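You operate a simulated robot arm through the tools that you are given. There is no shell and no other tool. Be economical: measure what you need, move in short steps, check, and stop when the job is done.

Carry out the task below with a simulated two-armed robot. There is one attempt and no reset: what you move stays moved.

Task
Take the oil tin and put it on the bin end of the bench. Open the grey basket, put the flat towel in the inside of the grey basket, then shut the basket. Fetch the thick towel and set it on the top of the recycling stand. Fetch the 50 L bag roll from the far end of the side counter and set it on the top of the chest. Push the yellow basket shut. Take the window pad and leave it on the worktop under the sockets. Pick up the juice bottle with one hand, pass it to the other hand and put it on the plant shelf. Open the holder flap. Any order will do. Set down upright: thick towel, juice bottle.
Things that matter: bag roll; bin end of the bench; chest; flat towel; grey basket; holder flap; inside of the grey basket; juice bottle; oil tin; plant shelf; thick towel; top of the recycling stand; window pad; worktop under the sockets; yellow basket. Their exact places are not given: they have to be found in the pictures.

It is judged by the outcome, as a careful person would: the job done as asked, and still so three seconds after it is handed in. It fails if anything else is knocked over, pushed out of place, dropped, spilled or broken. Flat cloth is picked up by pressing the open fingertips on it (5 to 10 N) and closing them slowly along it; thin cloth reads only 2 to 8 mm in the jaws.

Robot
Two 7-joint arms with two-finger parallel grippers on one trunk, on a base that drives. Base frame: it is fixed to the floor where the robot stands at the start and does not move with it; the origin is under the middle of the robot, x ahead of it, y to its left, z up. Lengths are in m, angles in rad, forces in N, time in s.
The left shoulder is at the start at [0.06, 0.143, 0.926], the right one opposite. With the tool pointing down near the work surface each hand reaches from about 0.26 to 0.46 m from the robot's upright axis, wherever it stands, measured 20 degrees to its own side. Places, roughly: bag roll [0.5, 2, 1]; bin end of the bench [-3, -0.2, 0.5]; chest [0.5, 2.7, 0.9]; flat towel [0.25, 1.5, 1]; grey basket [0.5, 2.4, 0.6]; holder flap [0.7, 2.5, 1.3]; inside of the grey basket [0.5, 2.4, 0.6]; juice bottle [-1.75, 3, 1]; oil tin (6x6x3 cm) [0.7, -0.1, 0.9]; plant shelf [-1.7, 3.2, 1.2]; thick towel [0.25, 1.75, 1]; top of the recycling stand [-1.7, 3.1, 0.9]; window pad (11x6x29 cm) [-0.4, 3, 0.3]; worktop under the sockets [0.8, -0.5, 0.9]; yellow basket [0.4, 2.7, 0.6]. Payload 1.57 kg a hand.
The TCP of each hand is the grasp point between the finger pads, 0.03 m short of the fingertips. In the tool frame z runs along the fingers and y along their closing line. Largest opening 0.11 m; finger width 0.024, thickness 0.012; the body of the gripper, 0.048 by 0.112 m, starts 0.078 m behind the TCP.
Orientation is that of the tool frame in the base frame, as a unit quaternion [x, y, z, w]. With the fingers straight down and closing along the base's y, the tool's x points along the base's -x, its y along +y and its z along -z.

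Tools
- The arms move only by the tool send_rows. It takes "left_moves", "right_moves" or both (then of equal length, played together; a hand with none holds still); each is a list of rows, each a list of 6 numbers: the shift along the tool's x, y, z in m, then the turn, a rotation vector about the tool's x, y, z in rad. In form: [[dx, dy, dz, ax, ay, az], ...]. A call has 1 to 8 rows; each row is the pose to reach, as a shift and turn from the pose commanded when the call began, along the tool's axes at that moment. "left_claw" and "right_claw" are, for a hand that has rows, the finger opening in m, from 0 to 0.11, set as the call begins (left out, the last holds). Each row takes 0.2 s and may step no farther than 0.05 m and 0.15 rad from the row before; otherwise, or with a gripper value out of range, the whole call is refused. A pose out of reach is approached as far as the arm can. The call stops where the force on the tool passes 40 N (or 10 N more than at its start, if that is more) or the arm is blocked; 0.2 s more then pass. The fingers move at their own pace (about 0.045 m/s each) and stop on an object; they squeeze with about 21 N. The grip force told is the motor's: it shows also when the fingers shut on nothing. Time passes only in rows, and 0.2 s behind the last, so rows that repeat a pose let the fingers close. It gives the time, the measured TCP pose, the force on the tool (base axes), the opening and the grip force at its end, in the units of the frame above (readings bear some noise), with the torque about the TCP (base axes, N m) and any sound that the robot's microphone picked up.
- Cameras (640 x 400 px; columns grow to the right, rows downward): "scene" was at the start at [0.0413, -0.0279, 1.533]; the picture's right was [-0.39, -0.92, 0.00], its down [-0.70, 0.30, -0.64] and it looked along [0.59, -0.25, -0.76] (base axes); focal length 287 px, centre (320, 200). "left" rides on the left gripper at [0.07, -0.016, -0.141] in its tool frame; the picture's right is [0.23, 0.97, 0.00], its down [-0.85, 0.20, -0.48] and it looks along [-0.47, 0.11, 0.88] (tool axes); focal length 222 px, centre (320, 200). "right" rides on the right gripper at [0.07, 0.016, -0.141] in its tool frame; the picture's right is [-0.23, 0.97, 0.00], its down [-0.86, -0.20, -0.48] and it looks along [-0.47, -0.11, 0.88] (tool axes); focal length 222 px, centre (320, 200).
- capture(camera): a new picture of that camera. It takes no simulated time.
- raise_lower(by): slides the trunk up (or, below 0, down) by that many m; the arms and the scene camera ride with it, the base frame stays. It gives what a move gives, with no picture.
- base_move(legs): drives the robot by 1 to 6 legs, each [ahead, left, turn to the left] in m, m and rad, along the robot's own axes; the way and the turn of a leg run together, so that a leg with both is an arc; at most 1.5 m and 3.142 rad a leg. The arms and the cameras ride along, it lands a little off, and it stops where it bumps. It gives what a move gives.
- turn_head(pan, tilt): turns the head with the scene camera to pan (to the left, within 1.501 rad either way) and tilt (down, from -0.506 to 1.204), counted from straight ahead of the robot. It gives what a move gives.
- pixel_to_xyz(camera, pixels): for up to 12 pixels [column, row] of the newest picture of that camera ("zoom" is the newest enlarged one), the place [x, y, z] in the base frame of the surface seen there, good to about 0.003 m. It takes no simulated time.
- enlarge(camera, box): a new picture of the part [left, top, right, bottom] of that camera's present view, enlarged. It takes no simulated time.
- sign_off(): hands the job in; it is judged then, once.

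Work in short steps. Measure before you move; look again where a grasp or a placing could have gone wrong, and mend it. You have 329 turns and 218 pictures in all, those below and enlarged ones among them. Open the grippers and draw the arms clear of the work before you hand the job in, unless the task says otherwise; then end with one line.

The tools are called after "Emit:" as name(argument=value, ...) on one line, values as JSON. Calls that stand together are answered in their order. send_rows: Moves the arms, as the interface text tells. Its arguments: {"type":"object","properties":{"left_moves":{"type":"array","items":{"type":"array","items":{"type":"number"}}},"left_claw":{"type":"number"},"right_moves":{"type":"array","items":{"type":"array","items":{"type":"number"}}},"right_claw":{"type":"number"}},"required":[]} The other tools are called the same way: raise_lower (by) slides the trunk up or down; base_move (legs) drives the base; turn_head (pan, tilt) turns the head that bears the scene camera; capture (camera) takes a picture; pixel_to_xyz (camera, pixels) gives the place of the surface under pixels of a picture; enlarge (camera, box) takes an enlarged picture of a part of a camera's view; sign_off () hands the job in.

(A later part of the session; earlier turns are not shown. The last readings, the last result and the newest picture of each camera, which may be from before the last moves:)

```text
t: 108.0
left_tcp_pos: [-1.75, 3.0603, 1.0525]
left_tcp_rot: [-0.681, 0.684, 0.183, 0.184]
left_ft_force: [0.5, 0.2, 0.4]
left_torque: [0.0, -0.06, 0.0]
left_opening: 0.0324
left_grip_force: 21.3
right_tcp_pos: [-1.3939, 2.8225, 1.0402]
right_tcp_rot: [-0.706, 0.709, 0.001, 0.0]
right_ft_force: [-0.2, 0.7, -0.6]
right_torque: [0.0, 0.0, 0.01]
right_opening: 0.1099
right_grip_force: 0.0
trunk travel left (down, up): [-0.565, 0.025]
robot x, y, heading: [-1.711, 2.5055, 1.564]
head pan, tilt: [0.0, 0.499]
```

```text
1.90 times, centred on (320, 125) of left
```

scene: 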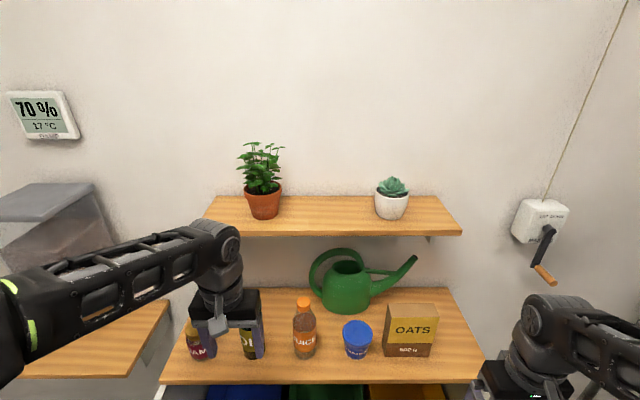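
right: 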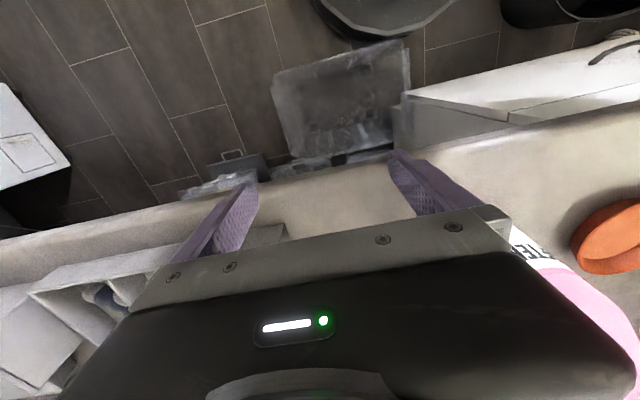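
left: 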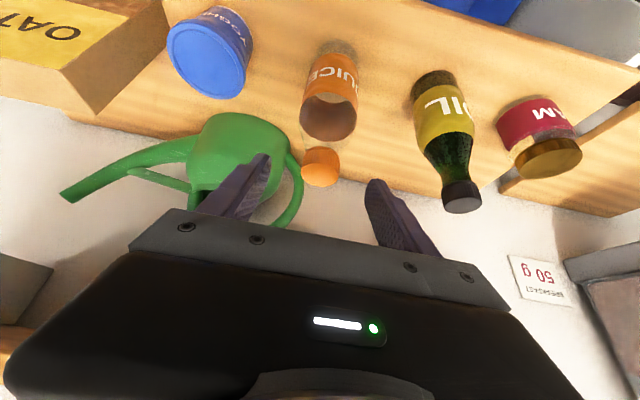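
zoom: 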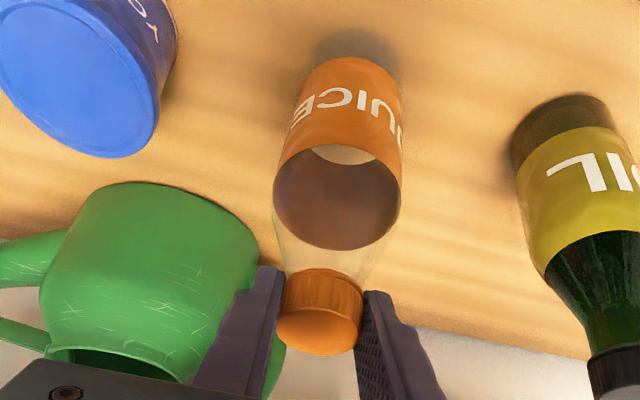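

Closed on the cap (0.032 m). I lift gently 4 cm.

Emit:
send_rows(left_moves=[[-0.0025, 0, -0.0043, 0, 0, 0], [-0.005, 0, -0.0087, 0, 0, 0], [-0.01, 0, -0.0173, 0, 0, 0], [-0.015, 0, -0.026, 0, 0, 0], [-0.02, 0, -0.0346, 0, 0, 0]])

Emit:
enlarge(camera="left", box=[220, 20, 420, 230])

```text
t: 109.2
left_tcp_pos: [-1.7497, 3.0601, 1.093]
left_tcp_rot: [-0.681, 0.685, 0.182, 0.184]
left_ft_force: [0.5, 0.0, -0.7]
left_torque: [0.01, 0.04, 0.04]
left_opening: 0.0323
left_grip_force: 21.4
right_tcp_pos: [-1.3936, 2.8242, 1.0399]
right_tcp_rot: [-0.705, 0.709, 0.0, 0.0]
right_ft_force: [0.8, 0.7, 0.0]
right_torque: [-0.01, -0.06, -0.01]
right_opening: 0.11
right_grip_force: 0.0
trunk travel left (down, up): [-0.565, 0.025]
robot x, y, heading: [-1.7095, 2.5033, 1.569]
head pan, tilt: [0.0, 0.499]
```

```text
1.90 times, centred on (320, 125) of left
```

zoom: 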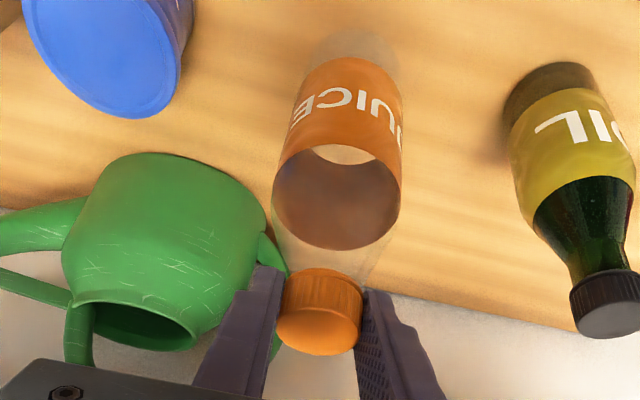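

Held. I lift another 6 cm, back the base off 0.3 m, and view.

Emit:
send_rows(left_moves=[[-0.0075, 0, -0.013, 0, 0, 0], [-0.015, 0, -0.026, 0, 0, 0], [-0.0225, 0, -0.039, 0, 0, 0], [-0.03, 0, -0.052, 0, 0, 0]])

Emit:
base_move(legs=[[-0.3, 0, 0]])

Emit:
capture(camera="scene")

```text
t: 110.2
left_tcp_pos: [-1.7498, 3.0601, 1.1539]
left_tcp_rot: [-0.682, 0.685, 0.182, 0.184]
left_ft_force: [0.6, -0.5, -0.5]
left_torque: [0.02, 0.0, 0.01]
left_opening: 0.0323
left_grip_force: 20.8
right_tcp_pos: [-1.3945, 2.8227, 1.0398]
right_tcp_rot: [-0.706, 0.708, 0.0, 0.0]
right_ft_force: [0.2, -0.8, -1.0]
right_torque: [0.01, 0.02, -0.04]
right_opening: 0.1101
right_grip_force: 0.0
trunk travel left (down, up): [-0.565, 0.025]
robot x, y, heading: [-1.7101, 2.5067, 1.568]
head pan, tilt: [0.0, 0.499]
```

```text
t: 112.3
left_tcp_pos: [-1.7497, 2.7606, 1.154]
left_tcp_rot: [-0.681, 0.685, 0.183, 0.184]
left_ft_force: [-0.2, 0.8, -0.5]
left_torque: [0.02, -0.01, 0.03]
left_opening: 0.0323
left_grip_force: 21.1
right_tcp_pos: [-1.3929, 2.5237, 1.0394]
right_tcp_rot: [-0.705, 0.709, 0.001, 0.0]
right_ft_force: [0.1, 0.4, -0.3]
right_torque: [0.05, 0.0, 0.04]
right_opening: 0.1099
right_grip_force: 0.1
trunk travel left (down, up): [-0.565, 0.025]
robot x, y, heading: [-1.7118, 2.2112, 1.567]
head pan, tilt: [0.0, 0.499]
```

```text
163 pictures are left
```

scene: 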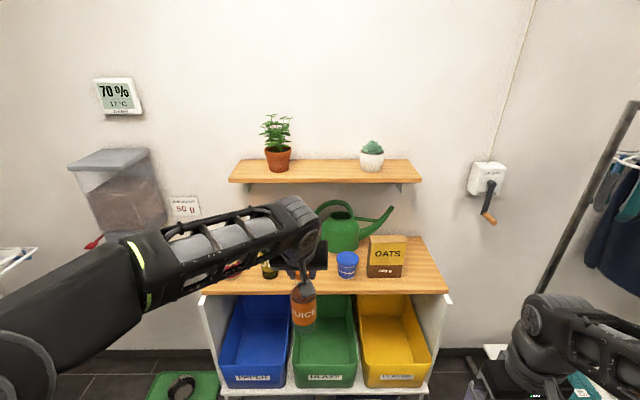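

The bottle hangs steady at (303,305). I turn the right hand: yaw 0.4 left, then tilt towards horizontal while moving in to a pre-grasp 13 cm short of the bottle.

Emit:
send_rows(right_moves=[[0, 0, 0, 0, 0, -0.135], [0, 0, 0, 0, 0, -0.27], [0, 0, 0, 0, 0, -0.4]], right_claw=0.09)

Emit:
send_rows(right_moves=[[-0.0242, 0.0233, -0.004, 0, -0.125, 0], [-0.0484, 0.0466, -0.008, 0, -0.25, 0], [-0.0725, 0.07, -0.012, 0, -0.375, 0], [-0.0967, 0.0933, -0.016, 0, -0.5, 0], [-0.1209, 0.1166, -0.019, 0, -0.625, 0]])

Emit:
capture(camera="scene")

```text
t: 113.1
left_tcp_pos: [-1.749, 2.763, 1.1544]
left_tcp_rot: [-0.681, 0.685, 0.183, 0.184]
left_ft_force: [0.5, -0.4, -0.3]
left_torque: [-0.02, 0.01, -0.02]
left_opening: 0.0322
left_grip_force: 21.1
right_tcp_pos: [-1.3941, 2.5249, 1.0411]
right_tcp_rot: [0.833, -0.553, 0.001, 0.0]
right_ft_force: [1.1, 0.0, 0.1]
right_torque: [-0.05, 0.0, 0.03]
right_opening: 0.0899
right_grip_force: 0.1
trunk travel left (down, up): [-0.565, 0.025]
robot x, y, heading: [-1.7143, 2.2105, 1.567]
head pan, tilt: [0.0, 0.499]
```

```text
t: 114.3
left_tcp_pos: [-1.7506, 2.7628, 1.1524]
left_tcp_rot: [-0.681, 0.685, 0.182, 0.183]
left_ft_force: [-0.4, 0.2, 0.0]
left_torque: [-0.01, 0.02, -0.01]
left_opening: 0.0324
left_grip_force: 21.1
right_tcp_pos: [-1.5489, 2.6044, 1.0677]
right_tcp_rot: [0.792, -0.528, -0.256, -0.17]
right_ft_force: [-0.1, 0.6, 0.4]
right_torque: [-0.01, 0.02, -0.01]
right_opening: 0.0897
right_grip_force: 0.0
right hand out of reach, approached as far as the arm can: row 5
trunk travel left (down, up): [-0.565, 0.025]
robot x, y, heading: [-1.712, 2.2101, 1.56]
head pan, tilt: [0.0, 0.499]
```

```text
162 pictures are left
```

scene: 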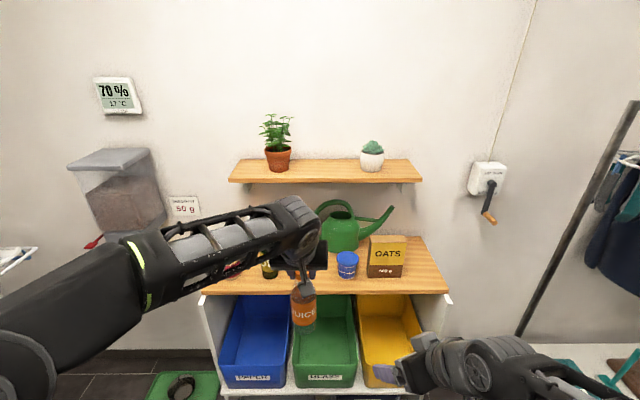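

Row 5 hit a reach limit (wrist too close to the body). I yaw the right hand further left (0.9 total), then finish tilting while closing to the pre-grasp.

Emit:
send_rows(right_moves=[[0, 0, 0, -0.0731, 0, -0.1014], [0, 0, 0, -0.146, 0, -0.203], [0, 0, 0, -0.219, 0, -0.304], [0, 0, 0, -0.2925, 0, -0.4055]])

Emit:
send_rows(right_moves=[[-0.0237, -0.001, 0.015, 0, -0.125, 0], [-0.0474, -0.002, 0.03, 0, -0.25, 0], [-0.0711, -0.003, 0.0446, 0, -0.375, 0], [-0.095, -0.004, 0.06, 0, -0.5, 0], [-0.1186, -0.0046, 0.0744, 0, -0.625, 0]])

Emit:
capture(camera="scene")

Emit:
capture(camera="right")

```text
t: 115.3
left_tcp_pos: [-1.7498, 2.7624, 1.1525]
left_tcp_rot: [-0.68, 0.686, 0.182, 0.184]
left_ft_force: [-0.3, -0.3, -0.7]
left_torque: [0.01, -0.01, 0.02]
left_opening: 0.0322
left_grip_force: 20.9
right_tcp_pos: [-1.5472, 2.604, 1.0686]
right_tcp_rot: [0.898, -0.315, -0.29, -0.102]
right_ft_force: [0.7, -1.4, -0.5]
right_torque: [0.0, -0.01, 0.01]
right_opening: 0.0901
right_grip_force: 0.0
trunk travel left (down, up): [-0.565, 0.025]
robot x, y, heading: [-1.7104, 2.2098, 1.569]
head pan, tilt: [0.0, 0.499]
```

```text
t: 116.5
left_tcp_pos: [-1.7503, 2.763, 1.1524]
left_tcp_rot: [-0.68, 0.686, 0.183, 0.184]
left_ft_force: [-1.0, -0.9, -1.1]
left_torque: [0.0, 0.0, 0.0]
left_opening: 0.0319
left_grip_force: 20.7
right_tcp_pos: [-1.6523, 2.6967, 1.0777]
right_tcp_rot: [0.765, -0.269, -0.551, -0.195]
right_ft_force: [1.1, 0.2, 0.2]
right_torque: [-0.01, -0.01, 0.04]
right_opening: 0.0897
right_grip_force: 0.1
trunk travel left (down, up): [-0.565, 0.025]
robot x, y, heading: [-1.7119, 2.2096, 1.562]
head pan, tilt: [0.0, 0.499]
```

```text
161 pictures are left
```

scene: 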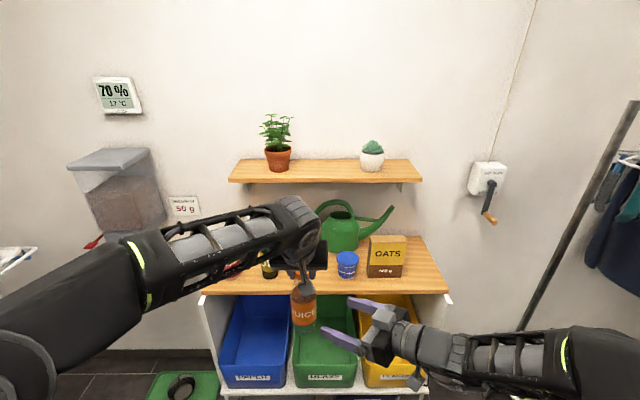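

```text
160 pictures are left
```

right: 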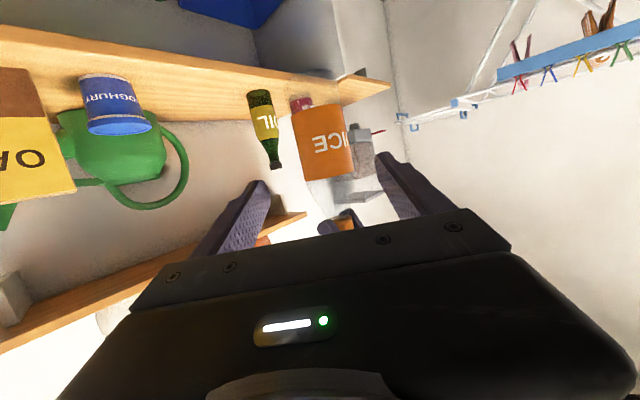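

The bottle sits centred ahead of the right fingers. I verify its position by measuring in the scene view.

Emit:
enlarge(camera="scene", box=[260, 250, 380, 370])

Emit:
pixel_to_xyz(camera="zoom", pixels=[[230, 215], [230, 250], [205, 250], [258, 250], [230, 280], [235, 320], [240, 275]])

```text
3.33 times, centred on (320, 310) of scene
```

zoom: 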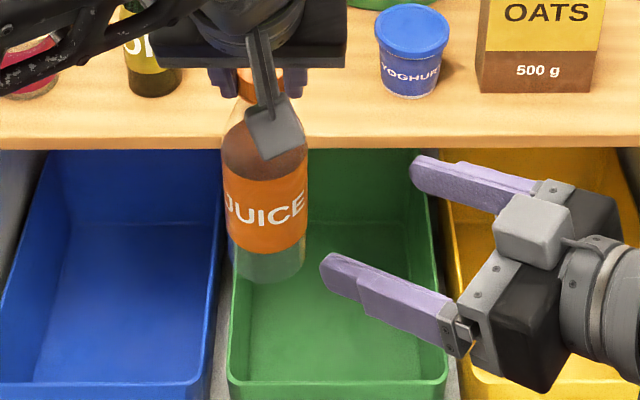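

```text
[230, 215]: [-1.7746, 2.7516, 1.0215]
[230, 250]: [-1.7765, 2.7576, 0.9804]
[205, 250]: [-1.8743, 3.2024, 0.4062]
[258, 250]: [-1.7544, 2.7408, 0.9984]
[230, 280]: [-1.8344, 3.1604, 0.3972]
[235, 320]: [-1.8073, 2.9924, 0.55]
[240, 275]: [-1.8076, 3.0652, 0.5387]
```

The bottle axis is at about [-1.75,2.77]. I advance the right hand 13 cm and close on the label.

Emit:
send_rows(right_moves=[[0, 0, 0.03, 0, 0, 0], [0, 0, 0.06, 0, 0, 0], [0, 0, 0.09, 0, 0, 0], [0, 0, 0.115, 0, 0, 0], [0, 0, 0.13, 0, 0, 0]])

Emit:
send_rows(right_moves=[[0, 0, 0, 0, 0, 0], [0, 0, 0, 0, 0, 0], [0, 0, 0, 0, 0, 0], [0, 0, 0, 0, 0, 0], [0, 0, 0, 0, 0, 0]], right_claw=0.0)

Emit:
enlarge(camera="scene", box=[260, 250, 380, 370])

```text
t: 117.7
left_tcp_pos: [-1.7506, 2.763, 1.1519]
left_tcp_rot: [-0.68, 0.685, 0.183, 0.184]
left_ft_force: [-0.1, -0.2, -1.4]
left_torque: [-0.02, 0.03, 0.01]
left_opening: 0.0321
left_grip_force: 20.3
right_tcp_pos: [-1.7492, 2.7739, 1.037]
right_tcp_rot: [0.765, -0.269, -0.552, -0.195]
right_ft_force: [-0.7, 1.4, 0.1]
right_torque: [0.01, 0.01, -0.03]
right_opening: 0.0899
right_grip_force: 0.0
trunk travel left (down, up): [-0.565, 0.025]
robot x, y, heading: [-1.7118, 2.2104, 1.567]
head pan, tilt: [0.0, 0.499]
```

```text
t: 118.9
left_tcp_pos: [-1.7487, 2.7631, 1.1538]
left_tcp_rot: [-0.68, 0.685, 0.183, 0.184]
left_ft_force: [6.5, 9.0, -0.3]
left_torque: [0.57, -0.37, 0.0]
left_opening: 0.0325
left_grip_force: 20.9
right_tcp_pos: [-1.7505, 2.7706, 1.0369]
right_tcp_rot: [0.765, -0.268, -0.552, -0.194]
right_ft_force: [-6.9, -10.6, -0.1]
right_torque: [0.58, -0.38, -0.06]
right_opening: 0.0604
right_grip_force: 20.8
trunk travel left (down, up): [-0.565, 0.025]
robot x, y, heading: [-1.7119, 2.2078, 1.561]
head pan, tilt: [0.0, 0.499]
```

```text
3.33 times, centred on (320, 310) of scene
```

zoom: 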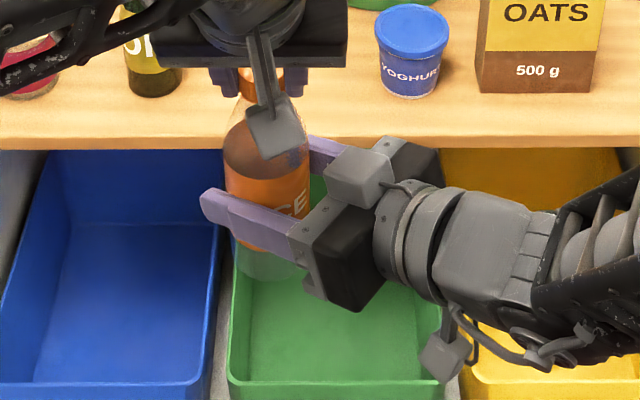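

Both hands hold the bottle. I open the left hand and withdraw it along its fingers.

Emit:
send_rows(left_moves=[[0, 0, 0, 0, 0, 0], [0, 0, 0, 0, 0, 0], [0, 0, 0, 0, 0, 0], [0, 0, -0.02, 0, 0, 0], [0, 0, -0.05, 0, 0, 0], [0, 0, -0.09, 0, 0, 0], [0, 0.03, -0.12, 0, 0, 0], [0.02, 0.07, -0.14, 0, 0, 0]], left_claw=0.09)

Emit:
capture(camera="scene")

```text
t: 120.7
left_tcp_pos: [-1.8203, 2.6746, 1.266]
left_tcp_rot: [-0.68, 0.686, 0.183, 0.184]
left_ft_force: [-0.8, -0.2, 0.3]
left_torque: [0.02, -0.02, -0.03]
left_opening: 0.09
left_grip_force: 0.1
right_tcp_pos: [-1.7495, 2.7711, 1.0375]
right_tcp_rot: [0.766, -0.269, -0.55, -0.195]
right_ft_force: [-0.6, -0.3, 0.5]
right_torque: [-0.02, 0.01, 0.01]
right_opening: 0.0601
right_grip_force: 21.2
trunk travel left (down, up): [-0.565, 0.025]
robot x, y, heading: [-1.7114, 2.2118, 1.572]
head pan, tilt: [0.0, 0.499]
```

```text
157 pictures are left
```

scene: 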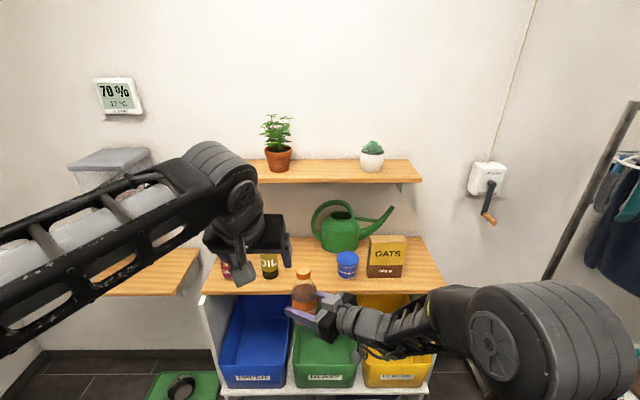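

The right hand holds the bottle upright. I draw the left arm aside and raise the right hand 0.29 m.

Emit:
send_rows(left_moves=[[0.037, 0.02, -0.002, 0, 0, 0], [0.074, 0.04, -0.004, 0, 0, 0], [0.111, 0.06, -0.006, 0, 0, 0], [0.148, 0.08, -0.008, 0, 0, 0], [0.185, 0.1, -0.01, 0, 0, 0], [0.223, 0.12, -0.013, 0, 0, 0], [0.223, 0.12, -0.013, 0, 0, 0]], right_moves=[[-0.0393, 0, -0.0131, 0, 0, 0], [-0.0786, 0, -0.0261, 0, 0, 0], [-0.118, 0, -0.0392, 0, 0, 0], [-0.157, 0, -0.0522, 0, 0, 0], [-0.1966, 0, -0.0653, 0, 0, 0], [-0.236, 0, -0.0784, 0, 0, 0], [-0.275, 0, -0.0915, 0, 0, 0]])

Emit:
capture(camera="scene")

```text
t: 122.3
left_tcp_pos: [-1.9405, 2.4771, 1.1622]
left_tcp_rot: [-0.681, 0.685, 0.182, 0.184]
left_ft_force: [0.3, -0.5, -0.4]
left_torque: [-0.02, 0.0, 0.02]
left_opening: 0.0903
left_grip_force: 0.1
right_tcp_pos: [-1.7484, 2.773, 1.3265]
right_tcp_rot: [0.765, -0.269, -0.552, -0.195]
right_ft_force: [0.4, 0.5, -0.2]
right_torque: [-0.01, 0.01, 0.0]
right_opening: 0.0604
right_grip_force: 20.9
trunk travel left (down, up): [-0.565, 0.025]
robot x, y, heading: [-1.7123, 2.2062, 1.566]
head pan, tilt: [0.0, 0.499]
```

```text
156 pictures are left
```

scene: 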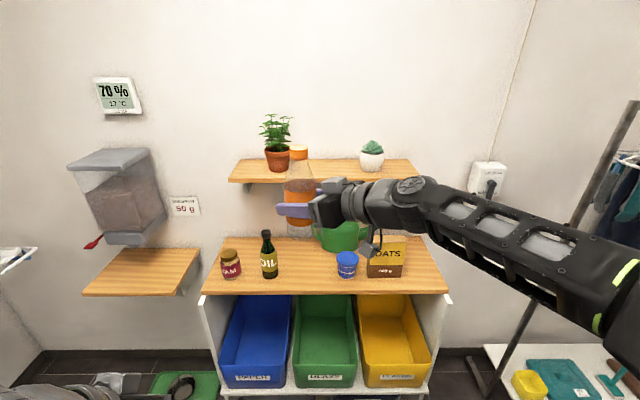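

Now I yaw the right hand forward (-0.7) in place.

Emit:
send_rows(right_moves=[[0, 0, 0, 0.133, 0, 0.0442], [0, 0, 0, 0.266, 0, 0.0884], [0, 0, 0, 0.398, 0, 0.1326], [0, 0, 0, 0.531, 0, 0.1768], [0, 0, 0, 0.664, 0, 0.221]])

Emit:
capture(camera="scene")

```text
t: 123.5
left_tcp_pos: [-1.9405, 2.4771, 1.1621]
left_tcp_rot: [-0.681, 0.685, 0.182, 0.184]
left_ft_force: [0.1, 1.2, 0.1]
left_torque: [-0.01, 0.01, 0.01]
left_opening: 0.09
left_grip_force: 0.0
right_tcp_pos: [-1.7495, 2.7723, 1.3266]
right_tcp_rot: [0.625, -0.516, -0.451, -0.373]
right_ft_force: [-0.3, -0.6, -1.3]
right_torque: [0.0, -0.04, 0.01]
right_opening: 0.0603
right_grip_force: 20.6
right hand out of reach, approached as far as the arm can: row 3
trunk travel left (down, up): [-0.565, 0.025]
robot x, y, heading: [-1.713, 2.2091, 1.563]
head pan, tilt: [0.0, 0.499]
```

```text
155 pictures are left
```

scene: 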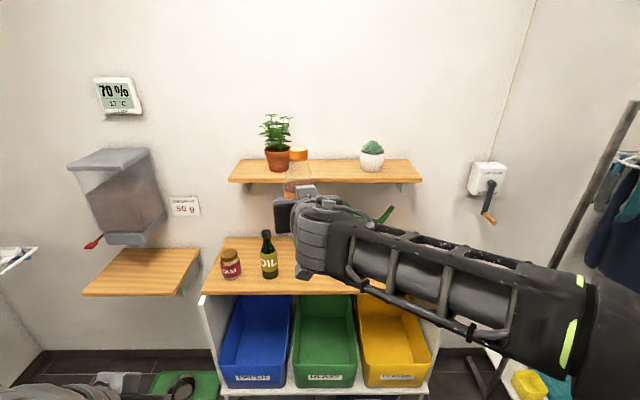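

Hand now faces the shelf. I raise the trunk 2 cm and drive forward 0.34 m, right 0.06.

Emit:
raise_lower(by=0.02)

Emit:
base_move(legs=[[0.33, -0.06, 0]])

Emit:
turn_head(pan=0.0, tilt=0.25)

Emit:
capture(camera="scene")

Emit:
capture(camera="right")

```text
t: 124.1
left_tcp_pos: [-1.942, 2.4781, 1.1829]
left_tcp_rot: [-0.681, 0.685, 0.182, 0.184]
left_ft_force: [0.0, -0.3, 0.0]
left_torque: [0.01, 0.0, 0.02]
left_opening: 0.0899
left_grip_force: 0.1
right_tcp_pos: [-1.7501, 2.7708, 1.3454]
right_tcp_rot: [0.626, -0.515, -0.452, -0.372]
right_ft_force: [0.1, 0.1, 0.2]
right_torque: [-0.02, 0.02, 0.01]
right_opening: 0.0604
right_grip_force: 21.0
trunk travel left (down, up): [-0.585, 0.005]
robot x, y, heading: [-1.7094, 2.2064, 1.56]
head pan, tilt: [0.0, 0.499]
```

```text
t: 126.3
left_tcp_pos: [-1.8771, 2.8091, 1.1836]
left_tcp_rot: [-0.679, 0.687, 0.182, 0.185]
left_ft_force: [0.7, 0.1, 0.6]
left_torque: [0.0, -0.03, -0.01]
left_opening: 0.0901
left_grip_force: 0.0
right_tcp_pos: [-1.6835, 3.1029, 1.3458]
right_tcp_rot: [0.626, -0.517, -0.451, -0.372]
right_ft_force: [0.0, 0.0, -0.2]
right_torque: [-0.04, -0.03, 0.01]
right_opening: 0.06
right_grip_force: 20.7
trunk travel left (down, up): [-0.585, 0.005]
robot x, y, heading: [-1.6491, 2.5369, 1.56]
head pan, tilt: [0.0, 0.499]
```

```text
t: 127.1
left_tcp_pos: [-1.8778, 2.8074, 1.183]
left_tcp_rot: [-0.679, 0.687, 0.182, 0.184]
left_ft_force: [-0.6, -0.3, -0.6]
left_torque: [-0.02, 0.02, 0.02]
left_opening: 0.0901
left_grip_force: 0.0
right_tcp_pos: [-1.6846, 3.1027, 1.3464]
right_tcp_rot: [0.626, -0.516, -0.451, -0.372]
right_ft_force: [0.5, -0.4, -0.2]
right_torque: [0.03, 0.01, -0.02]
right_opening: 0.0603
right_grip_force: 21.0
trunk travel left (down, up): [-0.585, 0.005]
robot x, y, heading: [-1.6487, 2.5356, 1.568]
head pan, tilt: [0.0, 0.25]
```

```text
154 pictures are left
```

scene: 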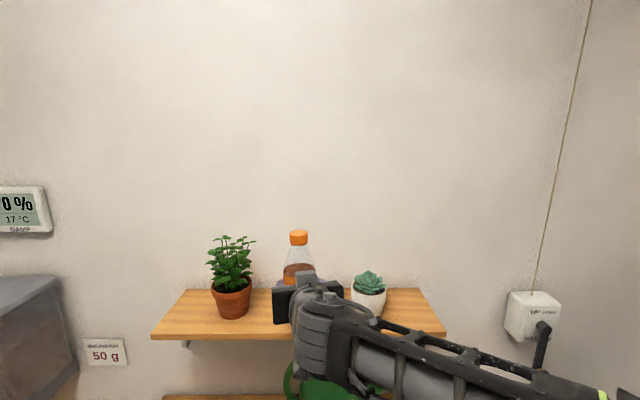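

```text
153 pictures are left
```

right: 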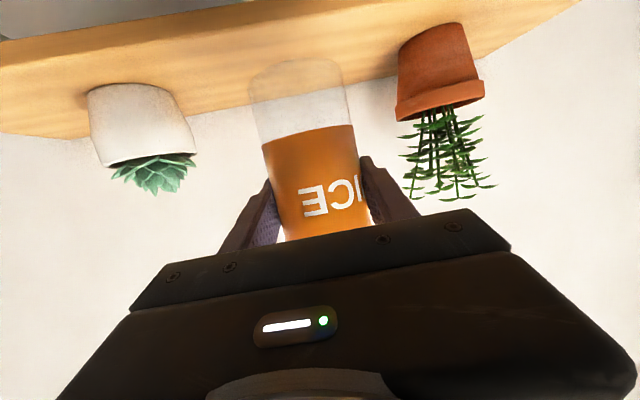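

Clear between the plants. I move forward 0.10 m and then lower 4.5 cm.

Emit:
send_rows(right_moves=[[-0.0103, -0.0047, 0.0313, 0, 0, 0], [-0.0207, -0.0093, 0.0627, 0, 0, 0], [-0.031, -0.014, 0.094, 0, 0, 0], [-0.015, -0.014, 0.0993, 0, 0, 0], [0.001, -0.014, 0.1046, 0, 0, 0], [0.0107, -0.014, 0.1078, 0, 0, 0]])

Emit:
capture(camera="right")

Emit:
enlarge(camera="scene", box=[200, 200, 440, 350])

```text
t: 128.5
left_tcp_pos: [-1.8769, 2.8074, 1.1839]
left_tcp_rot: [-0.679, 0.687, 0.182, 0.185]
left_ft_force: [0.0, 0.4, 0.2]
left_torque: [0.0, 0.03, -0.02]
left_opening: 0.0899
left_grip_force: 0.1
right_tcp_pos: [-1.69, 3.2019, 1.3029]
right_tcp_rot: [0.626, -0.516, -0.452, -0.372]
right_ft_force: [0.7, 0.2, -0.5]
right_torque: [0.02, 0.04, 0.0]
right_opening: 0.0605
right_grip_force: 20.9
trunk travel left (down, up): [-0.585, 0.005]
robot x, y, heading: [-1.6455, 2.5362, 1.564]
head pan, tilt: [0.0, 0.25]
```

```text
152 pictures are left
```

right: 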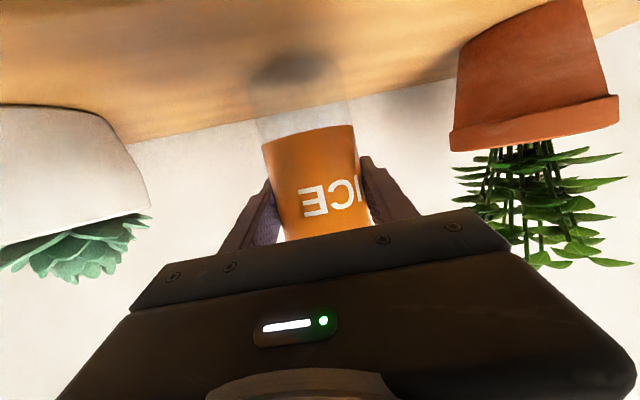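

```text
2.67 times, centred on (320, 275) of scene
```

zoom: 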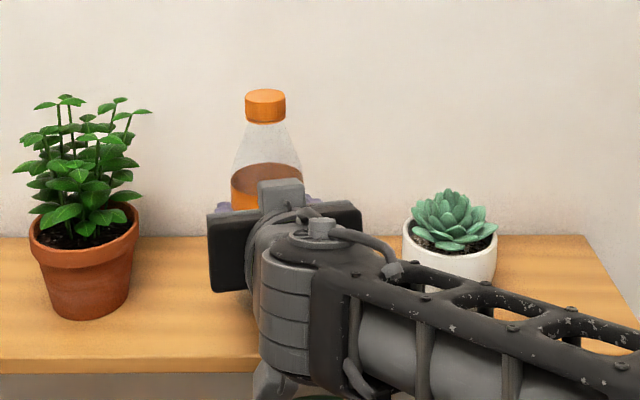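

I creep down until contact.

Emit:
send_rows(right_moves=[[0.0028, 0, 0.001, 0, 0, 0], [0.0057, 0, 0.0019, 0, 0, 0], [0.0057, 0, 0.0019, 0, 0, 0]])

Emit:
send_rows(right_moves=[[0.0019, 0, 0.0006, 0, 0, 0], [0.0028, 0, 0.001, 0, 0, 0]])

```text
t: 129.3
left_tcp_pos: [-1.8766, 2.8082, 1.1838]
left_tcp_rot: [-0.68, 0.686, 0.182, 0.184]
left_ft_force: [0.0, 0.0, -0.2]
left_torque: [-0.02, 0.0, 0.01]
left_opening: 0.0902
left_grip_force: 0.1
right_tcp_pos: [-1.6901, 3.2016, 1.2961]
right_tcp_rot: [0.625, -0.516, -0.451, -0.373]
right_ft_force: [-0.7, 1.5, 5.3]
right_torque: [0.24, 0.07, -0.02]
right_opening: 0.0601
right_grip_force: 21.1
trunk travel left (down, up): [-0.585, 0.005]
robot x, y, heading: [-1.6482, 2.539, 1.555]
head pan, tilt: [0.0, 0.25]
```

```text
t: 129.9
left_tcp_pos: [-1.8785, 2.8053, 1.1832]
left_tcp_rot: [-0.68, 0.686, 0.183, 0.185]
left_ft_force: [-0.7, -0.4, 0.1]
left_torque: [0.0, 0.01, 0.01]
left_opening: 0.0897
left_grip_force: 0.1
right_tcp_pos: [-1.6887, 3.1998, 1.2959]
right_tcp_rot: [0.624, -0.514, -0.454, -0.374]
right_ft_force: [-0.5, 2.7, 17.1]
right_torque: [0.17, 0.06, -0.08]
right_opening: 0.0603
right_grip_force: 21.4
trunk travel left (down, up): [-0.585, 0.005]
robot x, y, heading: [-1.6505, 2.5373, 1.558]
head pan, tilt: [0.0, 0.25]
```

In contact (17 N). I ease up 3 mm, open to 0.085 and withdraw along the fingers.

Emit:
send_rows(right_moves=[[-0.0028, 0, -0.001, 0, 0, 0], [-0.0028, 0, -0.001, 0, 0, 0]])

Emit:
send_rows(right_moves=[[0, 0, 0, 0, 0, 0], [0, 0, 0, 0, 0, 0], [0, 0, 0, 0, 0, 0], [0, 0, -0.025, 0, 0, 0], [0, 0, -0.06, 0, 0, 0], [0, 0, -0.1, 0, 0, 0], [0, 0, -0.14, 0, 0, 0]], right_claw=0.085)

Emit:
capture(camera="scene")

Emit:
capture(camera="right")

```text
t: 130.5
left_tcp_pos: [-1.8774, 2.8069, 1.184]
left_tcp_rot: [-0.679, 0.686, 0.183, 0.184]
left_ft_force: [-0.4, -0.2, -0.3]
left_torque: [0.0, 0.02, -0.01]
left_opening: 0.0898
left_grip_force: 0.1
right_tcp_pos: [-1.6898, 3.2011, 1.296]
right_tcp_rot: [0.624, -0.516, -0.452, -0.374]
right_ft_force: [-0.7, 0.6, 13.1]
right_torque: [0.13, 0.09, -0.01]
right_opening: 0.0599
right_grip_force: 20.4
trunk travel left (down, up): [-0.585, 0.005]
robot x, y, heading: [-1.6524, 2.5373, 1.564]
head pan, tilt: [0.0, 0.25]
```

```text
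t: 132.1
left_tcp_pos: [-1.877, 2.8064, 1.1837]
left_tcp_rot: [-0.679, 0.686, 0.182, 0.185]
left_ft_force: [-0.5, 0.0, -0.3]
left_torque: [0.01, 0.02, 0.01]
left_opening: 0.0896
left_grip_force: 0.1
right_tcp_pos: [-1.6634, 3.0688, 1.34]
right_tcp_rot: [0.626, -0.516, -0.451, -0.372]
right_ft_force: [0.5, -0.6, -0.4]
right_torque: [-0.01, 0.0, 0.0]
right_opening: 0.0851
right_grip_force: 0.0
trunk travel left (down, up): [-0.585, 0.005]
robot x, y, heading: [-1.6485, 2.5343, 1.567]
head pan, tilt: [0.0, 0.25]
```

```text
150 pictures are left
```

scene: 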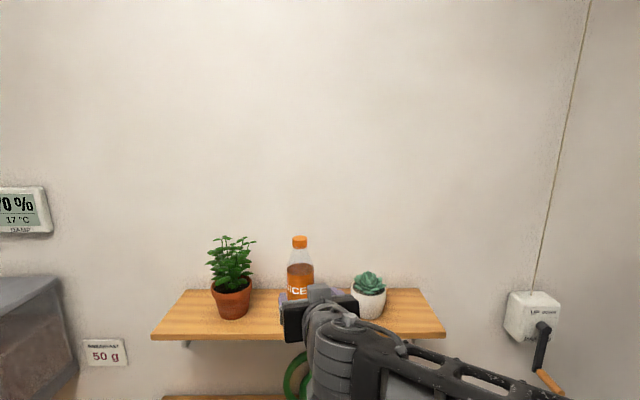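

```text
149 pictures are left
```

right: 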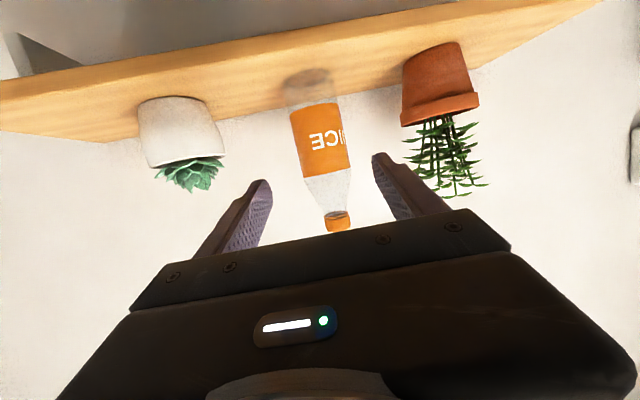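

The juice bottle stands upright on the plant shelf. I back off, then straighten both hands.

Emit:
base_move(legs=[[-0.55, 0, 0]])

Emit:
send_rows(right_moves=[[0.04, 0, 0, 0, 0.14, 0], [0.08, 0, 0, 0, 0.28, 0], [0.12, 0, 0, 0, 0.42, 0], [0.16, 0, 0, 0, 0.56, 0], [0.2, 0, 0, 0, 0.7, 0], [0.23, 0, 0, 0, 0.84, 0], [0.25, 0, 0, 0, 0.98, 0], [0.25, 0, 0, 0, 1.12, 0]], left_moves=[[0, 0, 0, 0, 0.13, 0], [0, 0, 0, 0, 0.26, 0], [0, 0, 0, 0, 0.39, 0], [0, 0, 0, 0, 0.5236, 0], [0, 0, 0, 0, 0.5236, 0], [0, 0, 0, 0, 0.5236, 0], [0, 0, 0, 0, 0.5236, 0], [0, 0, 0, 0, 0.5236, 0]])

Emit:
turn_head(pan=-1.0, tilt=0.4)

Emit:
capture(camera="scene")

```text
t: 135.2
left_tcp_pos: [-1.8813, 2.2623, 1.183]
left_tcp_rot: [-0.68, 0.685, 0.183, 0.184]
left_ft_force: [0.3, 0.1, -0.7]
left_torque: [0.01, -0.03, -0.02]
left_opening: 0.0899
left_grip_force: 0.0
right_tcp_pos: [-1.6688, 2.5256, 1.3406]
right_tcp_rot: [0.626, -0.516, -0.452, -0.373]
right_ft_force: [0.4, 0.4, 0.5]
right_torque: [-0.01, 0.02, 0.02]
right_opening: 0.0853
right_grip_force: 0.0
trunk travel left (down, up): [-0.585, 0.005]
robot x, y, heading: [-1.649, 1.9953, 1.564]
head pan, tilt: [0.0, 0.25]
```

```text
t: 137.1
left_tcp_pos: [-1.8791, 2.2809, 1.1641]
left_tcp_rot: [-0.704, 0.71, 0.0, 0.0]
left_ft_force: [-0.7, -0.7, 0.9]
left_torque: [0.0, -0.01, 0.0]
left_opening: 0.0897
left_grip_force: 0.0
left hand out of reach, approached as far as the arm can: row 4, 5, 6, 7, 8
right_tcp_pos: [-1.6543, 2.4497, 1.103]
right_tcp_rot: [0.771, -0.634, -0.05, -0.041]
right_ft_force: [-1.0, 0.7, -0.2]
right_torque: [-0.02, 0.0, 0.01]
right_opening: 0.0852
right_grip_force: 0.1
trunk travel left (down, up): [-0.585, 0.005]
robot x, y, heading: [-1.6549, 1.9913, 1.557]
head pan, tilt: [0.0, 0.25]
```

```text
t: 138.3
left_tcp_pos: [-1.8796, 2.2793, 1.1653]
left_tcp_rot: [-0.705, 0.709, 0.001, 0.0]
left_ft_force: [-0.5, 1.2, -0.2]
left_torque: [0.0, 0.0, 0.0]
left_opening: 0.0902
left_grip_force: 0.1
right_tcp_pos: [-1.6547, 2.45, 1.1038]
right_tcp_rot: [0.771, -0.634, -0.051, -0.042]
right_ft_force: [-0.9, -0.2, -0.3]
right_torque: [0.02, 0.0, 0.0]
right_opening: 0.0853
right_grip_force: 0.0
trunk travel left (down, up): [-0.585, 0.005]
robot x, y, heading: [-1.6557, 1.9899, 1.564]
head pan, tilt: [-1.0, 0.4]
```

```text
148 pictures are left
```

scene: 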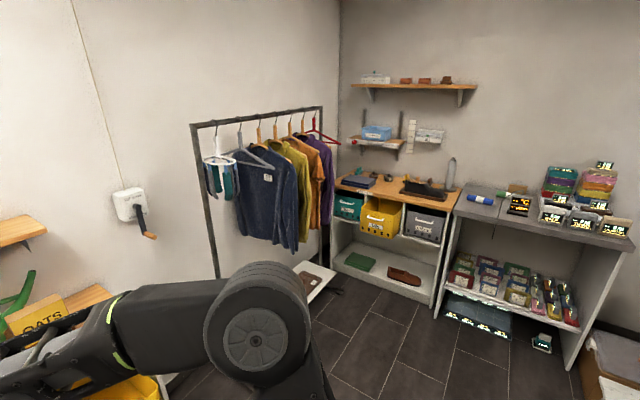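

I zoom on the chest and side counter.

Emit:
enlarge(camera="scene", box=[325, 110, 475, 260])

Emit:
enlarge(camera="scene", box=[440, 140, 640, 280])

```text
2.67 times, centred on (400, 185) of scene
```

zoom: 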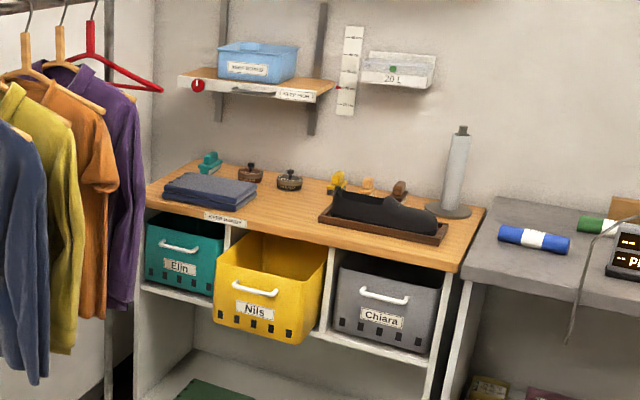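

```text
2.86 times, centred on (540, 210) of scene
```

zoom: 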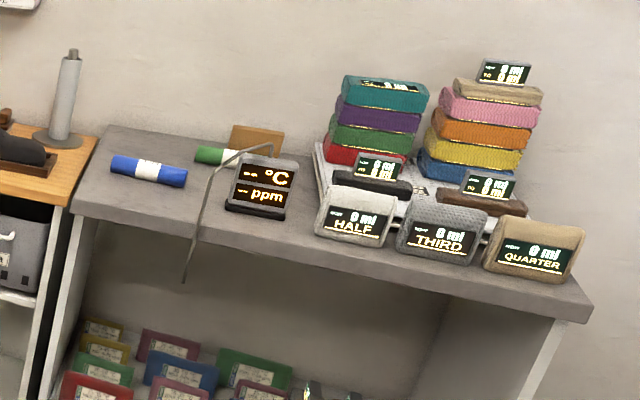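

I tidy the right hand to its side, then turn right and drive toward the chest and side counter.

Emit:
send_rows(right_moves=[[0, -0.04, 0, 0, 0.13, 0], [0, -0.08, 0, 0, 0.13, 0], [0, -0.12, 0, 0, 0.13, 0], [0, -0.16, 0, 0, 0.13, 0], [0, -0.2, 0, 0, 0.13, 0], [0, -0.24, 0, 0, 0.13, 0]])

Emit:
send_rows(right_moves=[[0.02, 0, 0, 0, 0, 0.1], [0.05, 0, 0, 0, 0, 0.19]])

Emit:
base_move(legs=[[0, 0, -1.56], [0.95, 0, 0]])

Emit:
turn_head(pan=0.0, tilt=0.45)

Emit:
capture(camera="scene")

```text
t: 139.7
left_tcp_pos: [-1.8789, 2.2803, 1.1653]
left_tcp_rot: [-0.704, 0.71, 0.0, 0.001]
left_ft_force: [-0.2, 0.1, -0.3]
left_torque: [-0.01, 0.02, -0.01]
left_opening: 0.0899
left_grip_force: 0.0
right_tcp_pos: [-1.4183, 2.4946, 1.102]
right_tcp_rot: [0.772, -0.636, -0.001, -0.001]
right_ft_force: [0.9, 0.4, 0.7]
right_torque: [-0.02, 0.03, -0.01]
right_opening: 0.0851
right_grip_force: 0.0
trunk travel left (down, up): [-0.585, 0.005]
robot x, y, heading: [-1.6528, 1.9874, 1.563]
head pan, tilt: [-1.0, 0.4]
```

```text
t: 140.3
left_tcp_pos: [-1.8797, 2.2787, 1.1639]
left_tcp_rot: [-0.705, 0.709, 0.0, 0.0]
left_ft_force: [-0.4, -0.3, 0.2]
left_torque: [0.0, 0.02, -0.01]
left_opening: 0.0901
left_grip_force: 0.0
right_tcp_pos: [-1.409, 2.4453, 1.1028]
right_tcp_rot: [0.708, -0.707, 0.0, 0.0]
right_ft_force: [0.2, -0.5, 0.6]
right_torque: [0.01, 0.02, -0.02]
right_opening: 0.0851
right_grip_force: 0.1
trunk travel left (down, up): [-0.585, 0.005]
robot x, y, heading: [-1.6539, 1.9931, 1.563]
head pan, tilt: [-1.0, 0.4]
```

```text
t: 149.0
left_tcp_pos: [-0.4254, 2.2512, 1.1651]
left_tcp_rot: [-0.013, 1.0, 0.0, 0.001]
left_ft_force: [0.2, -0.3, 0.4]
left_torque: [0.0, 0.03, -0.01]
left_opening: 0.0901
left_grip_force: 0.1
right_tcp_pos: [-0.2426, 1.7866, 1.1022]
right_tcp_rot: [-0.018, 1.0, 0.0, -0.001]
right_ft_force: [0.2, 0.5, 0.4]
right_torque: [-0.02, -0.01, -0.02]
right_opening: 0.0853
right_grip_force: 0.1
trunk travel left (down, up): [-0.585, 0.005]
robot x, y, heading: [-0.7019, 2.0166, 0.033]
head pan, tilt: [-1.0, 0.4]
```

```text
t: 150.3
left_tcp_pos: [-0.4249, 2.2524, 1.1649]
left_tcp_rot: [-0.013, 1.0, 0.0, 0.001]
left_ft_force: [0.4, 0.2, 0.1]
left_torque: [0.01, 0.0, 0.0]
left_opening: 0.09
left_grip_force: 0.0
right_tcp_pos: [-0.2434, 1.7863, 1.1034]
right_tcp_rot: [-0.018, 1.0, 0.0, 0.0]
right_ft_force: [-0.3, 0.5, -0.1]
right_torque: [0.0, -0.03, -0.02]
right_opening: 0.085
right_grip_force: 0.1
trunk travel left (down, up): [-0.585, 0.005]
robot x, y, heading: [-0.7062, 2.0174, 0.028]
head pan, tilt: [0.0, 0.45]
```

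```text
145 pictures are left
```

scene: 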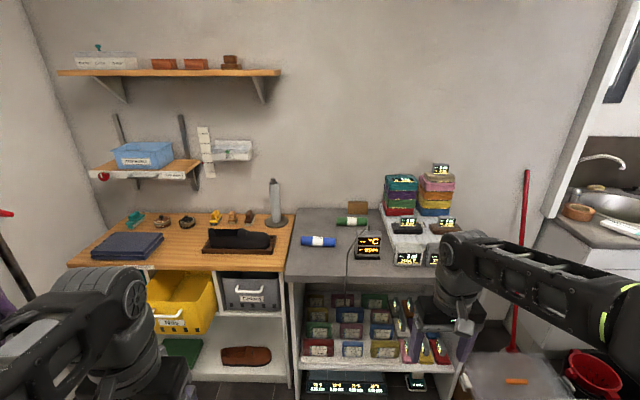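

I zoom on the counter items and the wall holder.

Emit:
enlarge(camera="scene", box=[285, 150, 475, 280])

Emit:
pixel_to_xyz(camera="zoom", pixels=[[110, 305], [80, 305], [145, 308], [225, 240], [180, 245], [260, 245], [100, 270], [60, 410], [390, 100], [520, 100], [410, 255], [540, 250]])

Emit:
enlarge(camera="scene", box=[60, 100, 300, 260])

Emit:
pixel_to_xyz(camera="zoom", pixels=[[460, 120], [420, 135], [500, 135], [455, 148], [170, 380], [250, 430], [100, 390], [480, 360], [480, 390], [570, 250], [590, 380], [380, 360]])

```text
3.08 times, centred on (380, 215) of scene
```

zoom: 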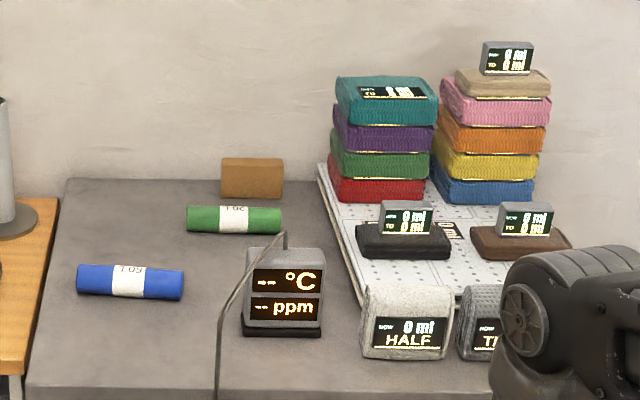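

```text
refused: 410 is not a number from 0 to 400
```

```text
2.50 times, centred on (180, 180) of scene
```

zoom: 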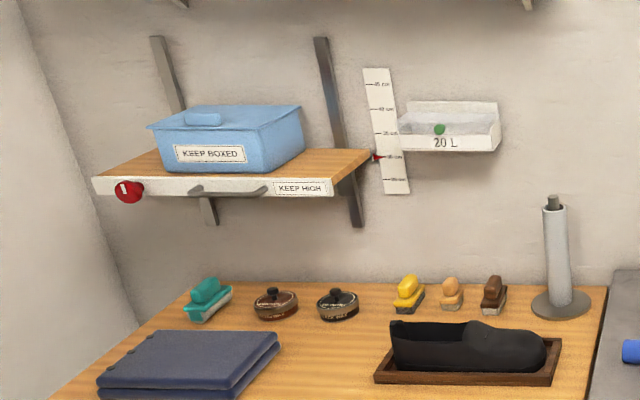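

```text
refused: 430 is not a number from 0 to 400
```

I zoom on the rolls' labels and the counter's right end, then measure.

Emit:
enlarge(camera="scene", box=[295, 205, 375, 255])

Emit:
enlarge(camera="scene", box=[375, 155, 475, 275])

Emit:
pixel_to_xyz(camera="scene", pixels=[[303, 241], [318, 241], [334, 241], [350, 221], [368, 250], [409, 258], [432, 258], [408, 227], [442, 226], [400, 180], [437, 185], [330, 270]])

Emit:
pixel_to_xyz(camera="scene", pixels=[[232, 148], [235, 158], [215, 153], [252, 153], [125, 240], [240, 242], [275, 215], [250, 290], [180, 300], [292, 245], [200, 230], [140, 255]])

```text
8.00 times, centred on (335, 230) of scene
```

zoom: 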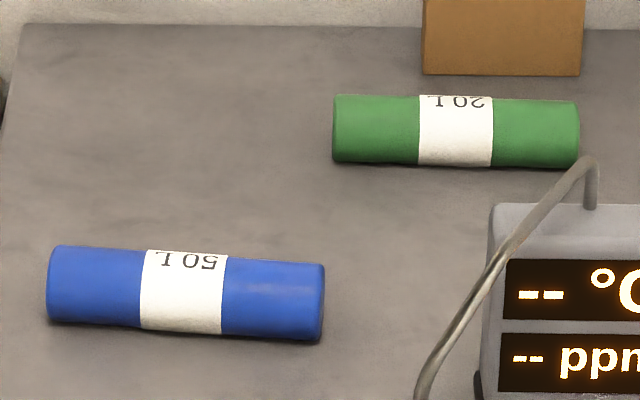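

```text
3.33 times, centred on (425, 215) of scene
```

zoom: 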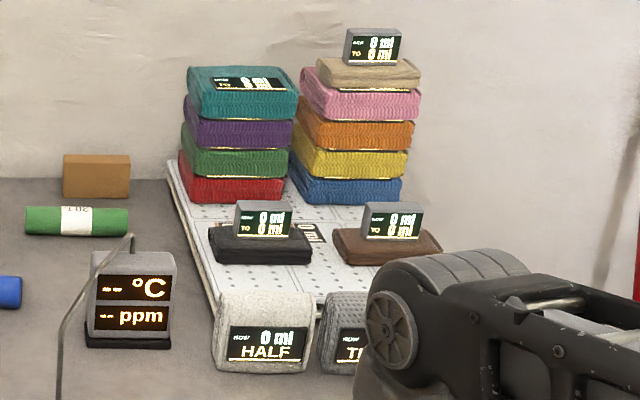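

```text
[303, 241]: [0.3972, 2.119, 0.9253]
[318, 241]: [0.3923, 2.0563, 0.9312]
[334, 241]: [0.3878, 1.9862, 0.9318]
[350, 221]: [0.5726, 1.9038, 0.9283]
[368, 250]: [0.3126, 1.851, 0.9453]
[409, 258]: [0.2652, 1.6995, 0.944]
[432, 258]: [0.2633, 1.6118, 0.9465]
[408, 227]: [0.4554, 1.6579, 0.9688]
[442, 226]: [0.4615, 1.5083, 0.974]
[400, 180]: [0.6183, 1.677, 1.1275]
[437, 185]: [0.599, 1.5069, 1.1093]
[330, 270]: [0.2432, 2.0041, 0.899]
```

```text
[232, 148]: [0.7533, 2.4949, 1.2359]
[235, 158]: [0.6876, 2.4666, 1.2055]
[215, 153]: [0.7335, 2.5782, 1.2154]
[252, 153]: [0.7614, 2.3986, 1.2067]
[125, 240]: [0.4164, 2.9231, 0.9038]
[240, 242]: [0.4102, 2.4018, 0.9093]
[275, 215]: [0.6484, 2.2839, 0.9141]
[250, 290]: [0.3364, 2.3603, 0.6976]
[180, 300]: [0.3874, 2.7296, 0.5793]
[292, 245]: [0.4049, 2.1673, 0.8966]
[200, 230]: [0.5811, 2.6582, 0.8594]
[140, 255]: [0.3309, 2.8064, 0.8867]
```

Blue is the 50 L roll, at [0.39,2.055]. I move closer to the towels to see them properly, pulling the right hand back a little.

Emit:
send_rows(right_moves=[[0.04, -0.02, 0, 0, 0, 0], [0.08, -0.05, 0, 0, 0, 0], [0.11, -0.08, 0, 0, 0, 0]])

Emit:
base_move(legs=[[0.3, -0.25, -0.03]])

Emit:
turn_head(pan=-0.15, tilt=0.65)

Emit:
capture(camera="scene")

```text
t: 151.1
left_tcp_pos: [-0.4269, 2.2515, 1.1657]
left_tcp_rot: [-0.013, 1.0, 0.0, 0.0]
left_ft_force: [-0.4, 0.7, 0.5]
left_torque: [-0.02, 0.0, 0.0]
left_opening: 0.0902
left_grip_force: 0.0
right_tcp_pos: [-0.3523, 1.7026, 1.1025]
right_tcp_rot: [-0.018, 1.0, 0.0, 0.001]
right_ft_force: [-0.1, 1.1, 0.3]
right_torque: [0.0, -0.04, 0.01]
right_opening: 0.0851
right_grip_force: 0.0
trunk travel left (down, up): [-0.585, 0.005]
robot x, y, heading: [-0.7035, 2.0175, 0.028]
head pan, tilt: [0.0, 0.45]
```

```text
t: 153.6
left_tcp_pos: [-0.1169, 1.9949, 1.1647]
left_tcp_rot: [0.003, 1.0, 0.0, 0.0]
left_ft_force: [-0.5, 0.2, -0.3]
left_torque: [0.0, 0.06, 0.04]
left_opening: 0.09
left_grip_force: 0.1
right_tcp_pos: [-0.0583, 1.4438, 1.1016]
right_tcp_rot: [-0.002, 1.0, 0.0, 0.0]
right_ft_force: [0.9, 0.3, -0.4]
right_torque: [0.0, -0.03, 0.01]
right_opening: 0.0848
right_grip_force: 0.1
trunk travel left (down, up): [-0.585, 0.005]
robot x, y, heading: [-0.4012, 1.7702, -0.004]
head pan, tilt: [0.0, 0.45]
```

```text
t: 154.3
left_tcp_pos: [-0.1161, 1.996, 1.1655]
left_tcp_rot: [0.002, 1.0, 0.0, 0.0]
left_ft_force: [0.3, -1.9, 0.7]
left_torque: [0.0, -0.04, 0.04]
left_opening: 0.0903
left_grip_force: 0.0
right_tcp_pos: [-0.0602, 1.4443, 1.1024]
right_tcp_rot: [-0.003, 1.0, -0.001, 0.0]
right_ft_force: [-0.4, -0.6, -0.3]
right_torque: [0.01, -0.03, -0.01]
right_opening: 0.085
right_grip_force: 0.1
trunk travel left (down, up): [-0.585, 0.005]
robot x, y, heading: [-0.4015, 1.7705, 0.0]
head pan, tilt: [-0.15, 0.649]
```

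```text
140 pictures are left
```

scene: 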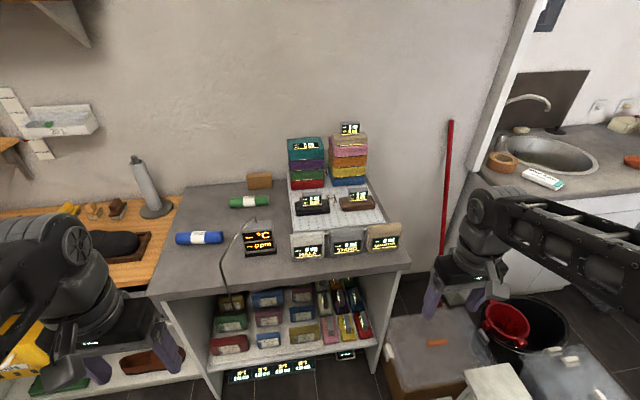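

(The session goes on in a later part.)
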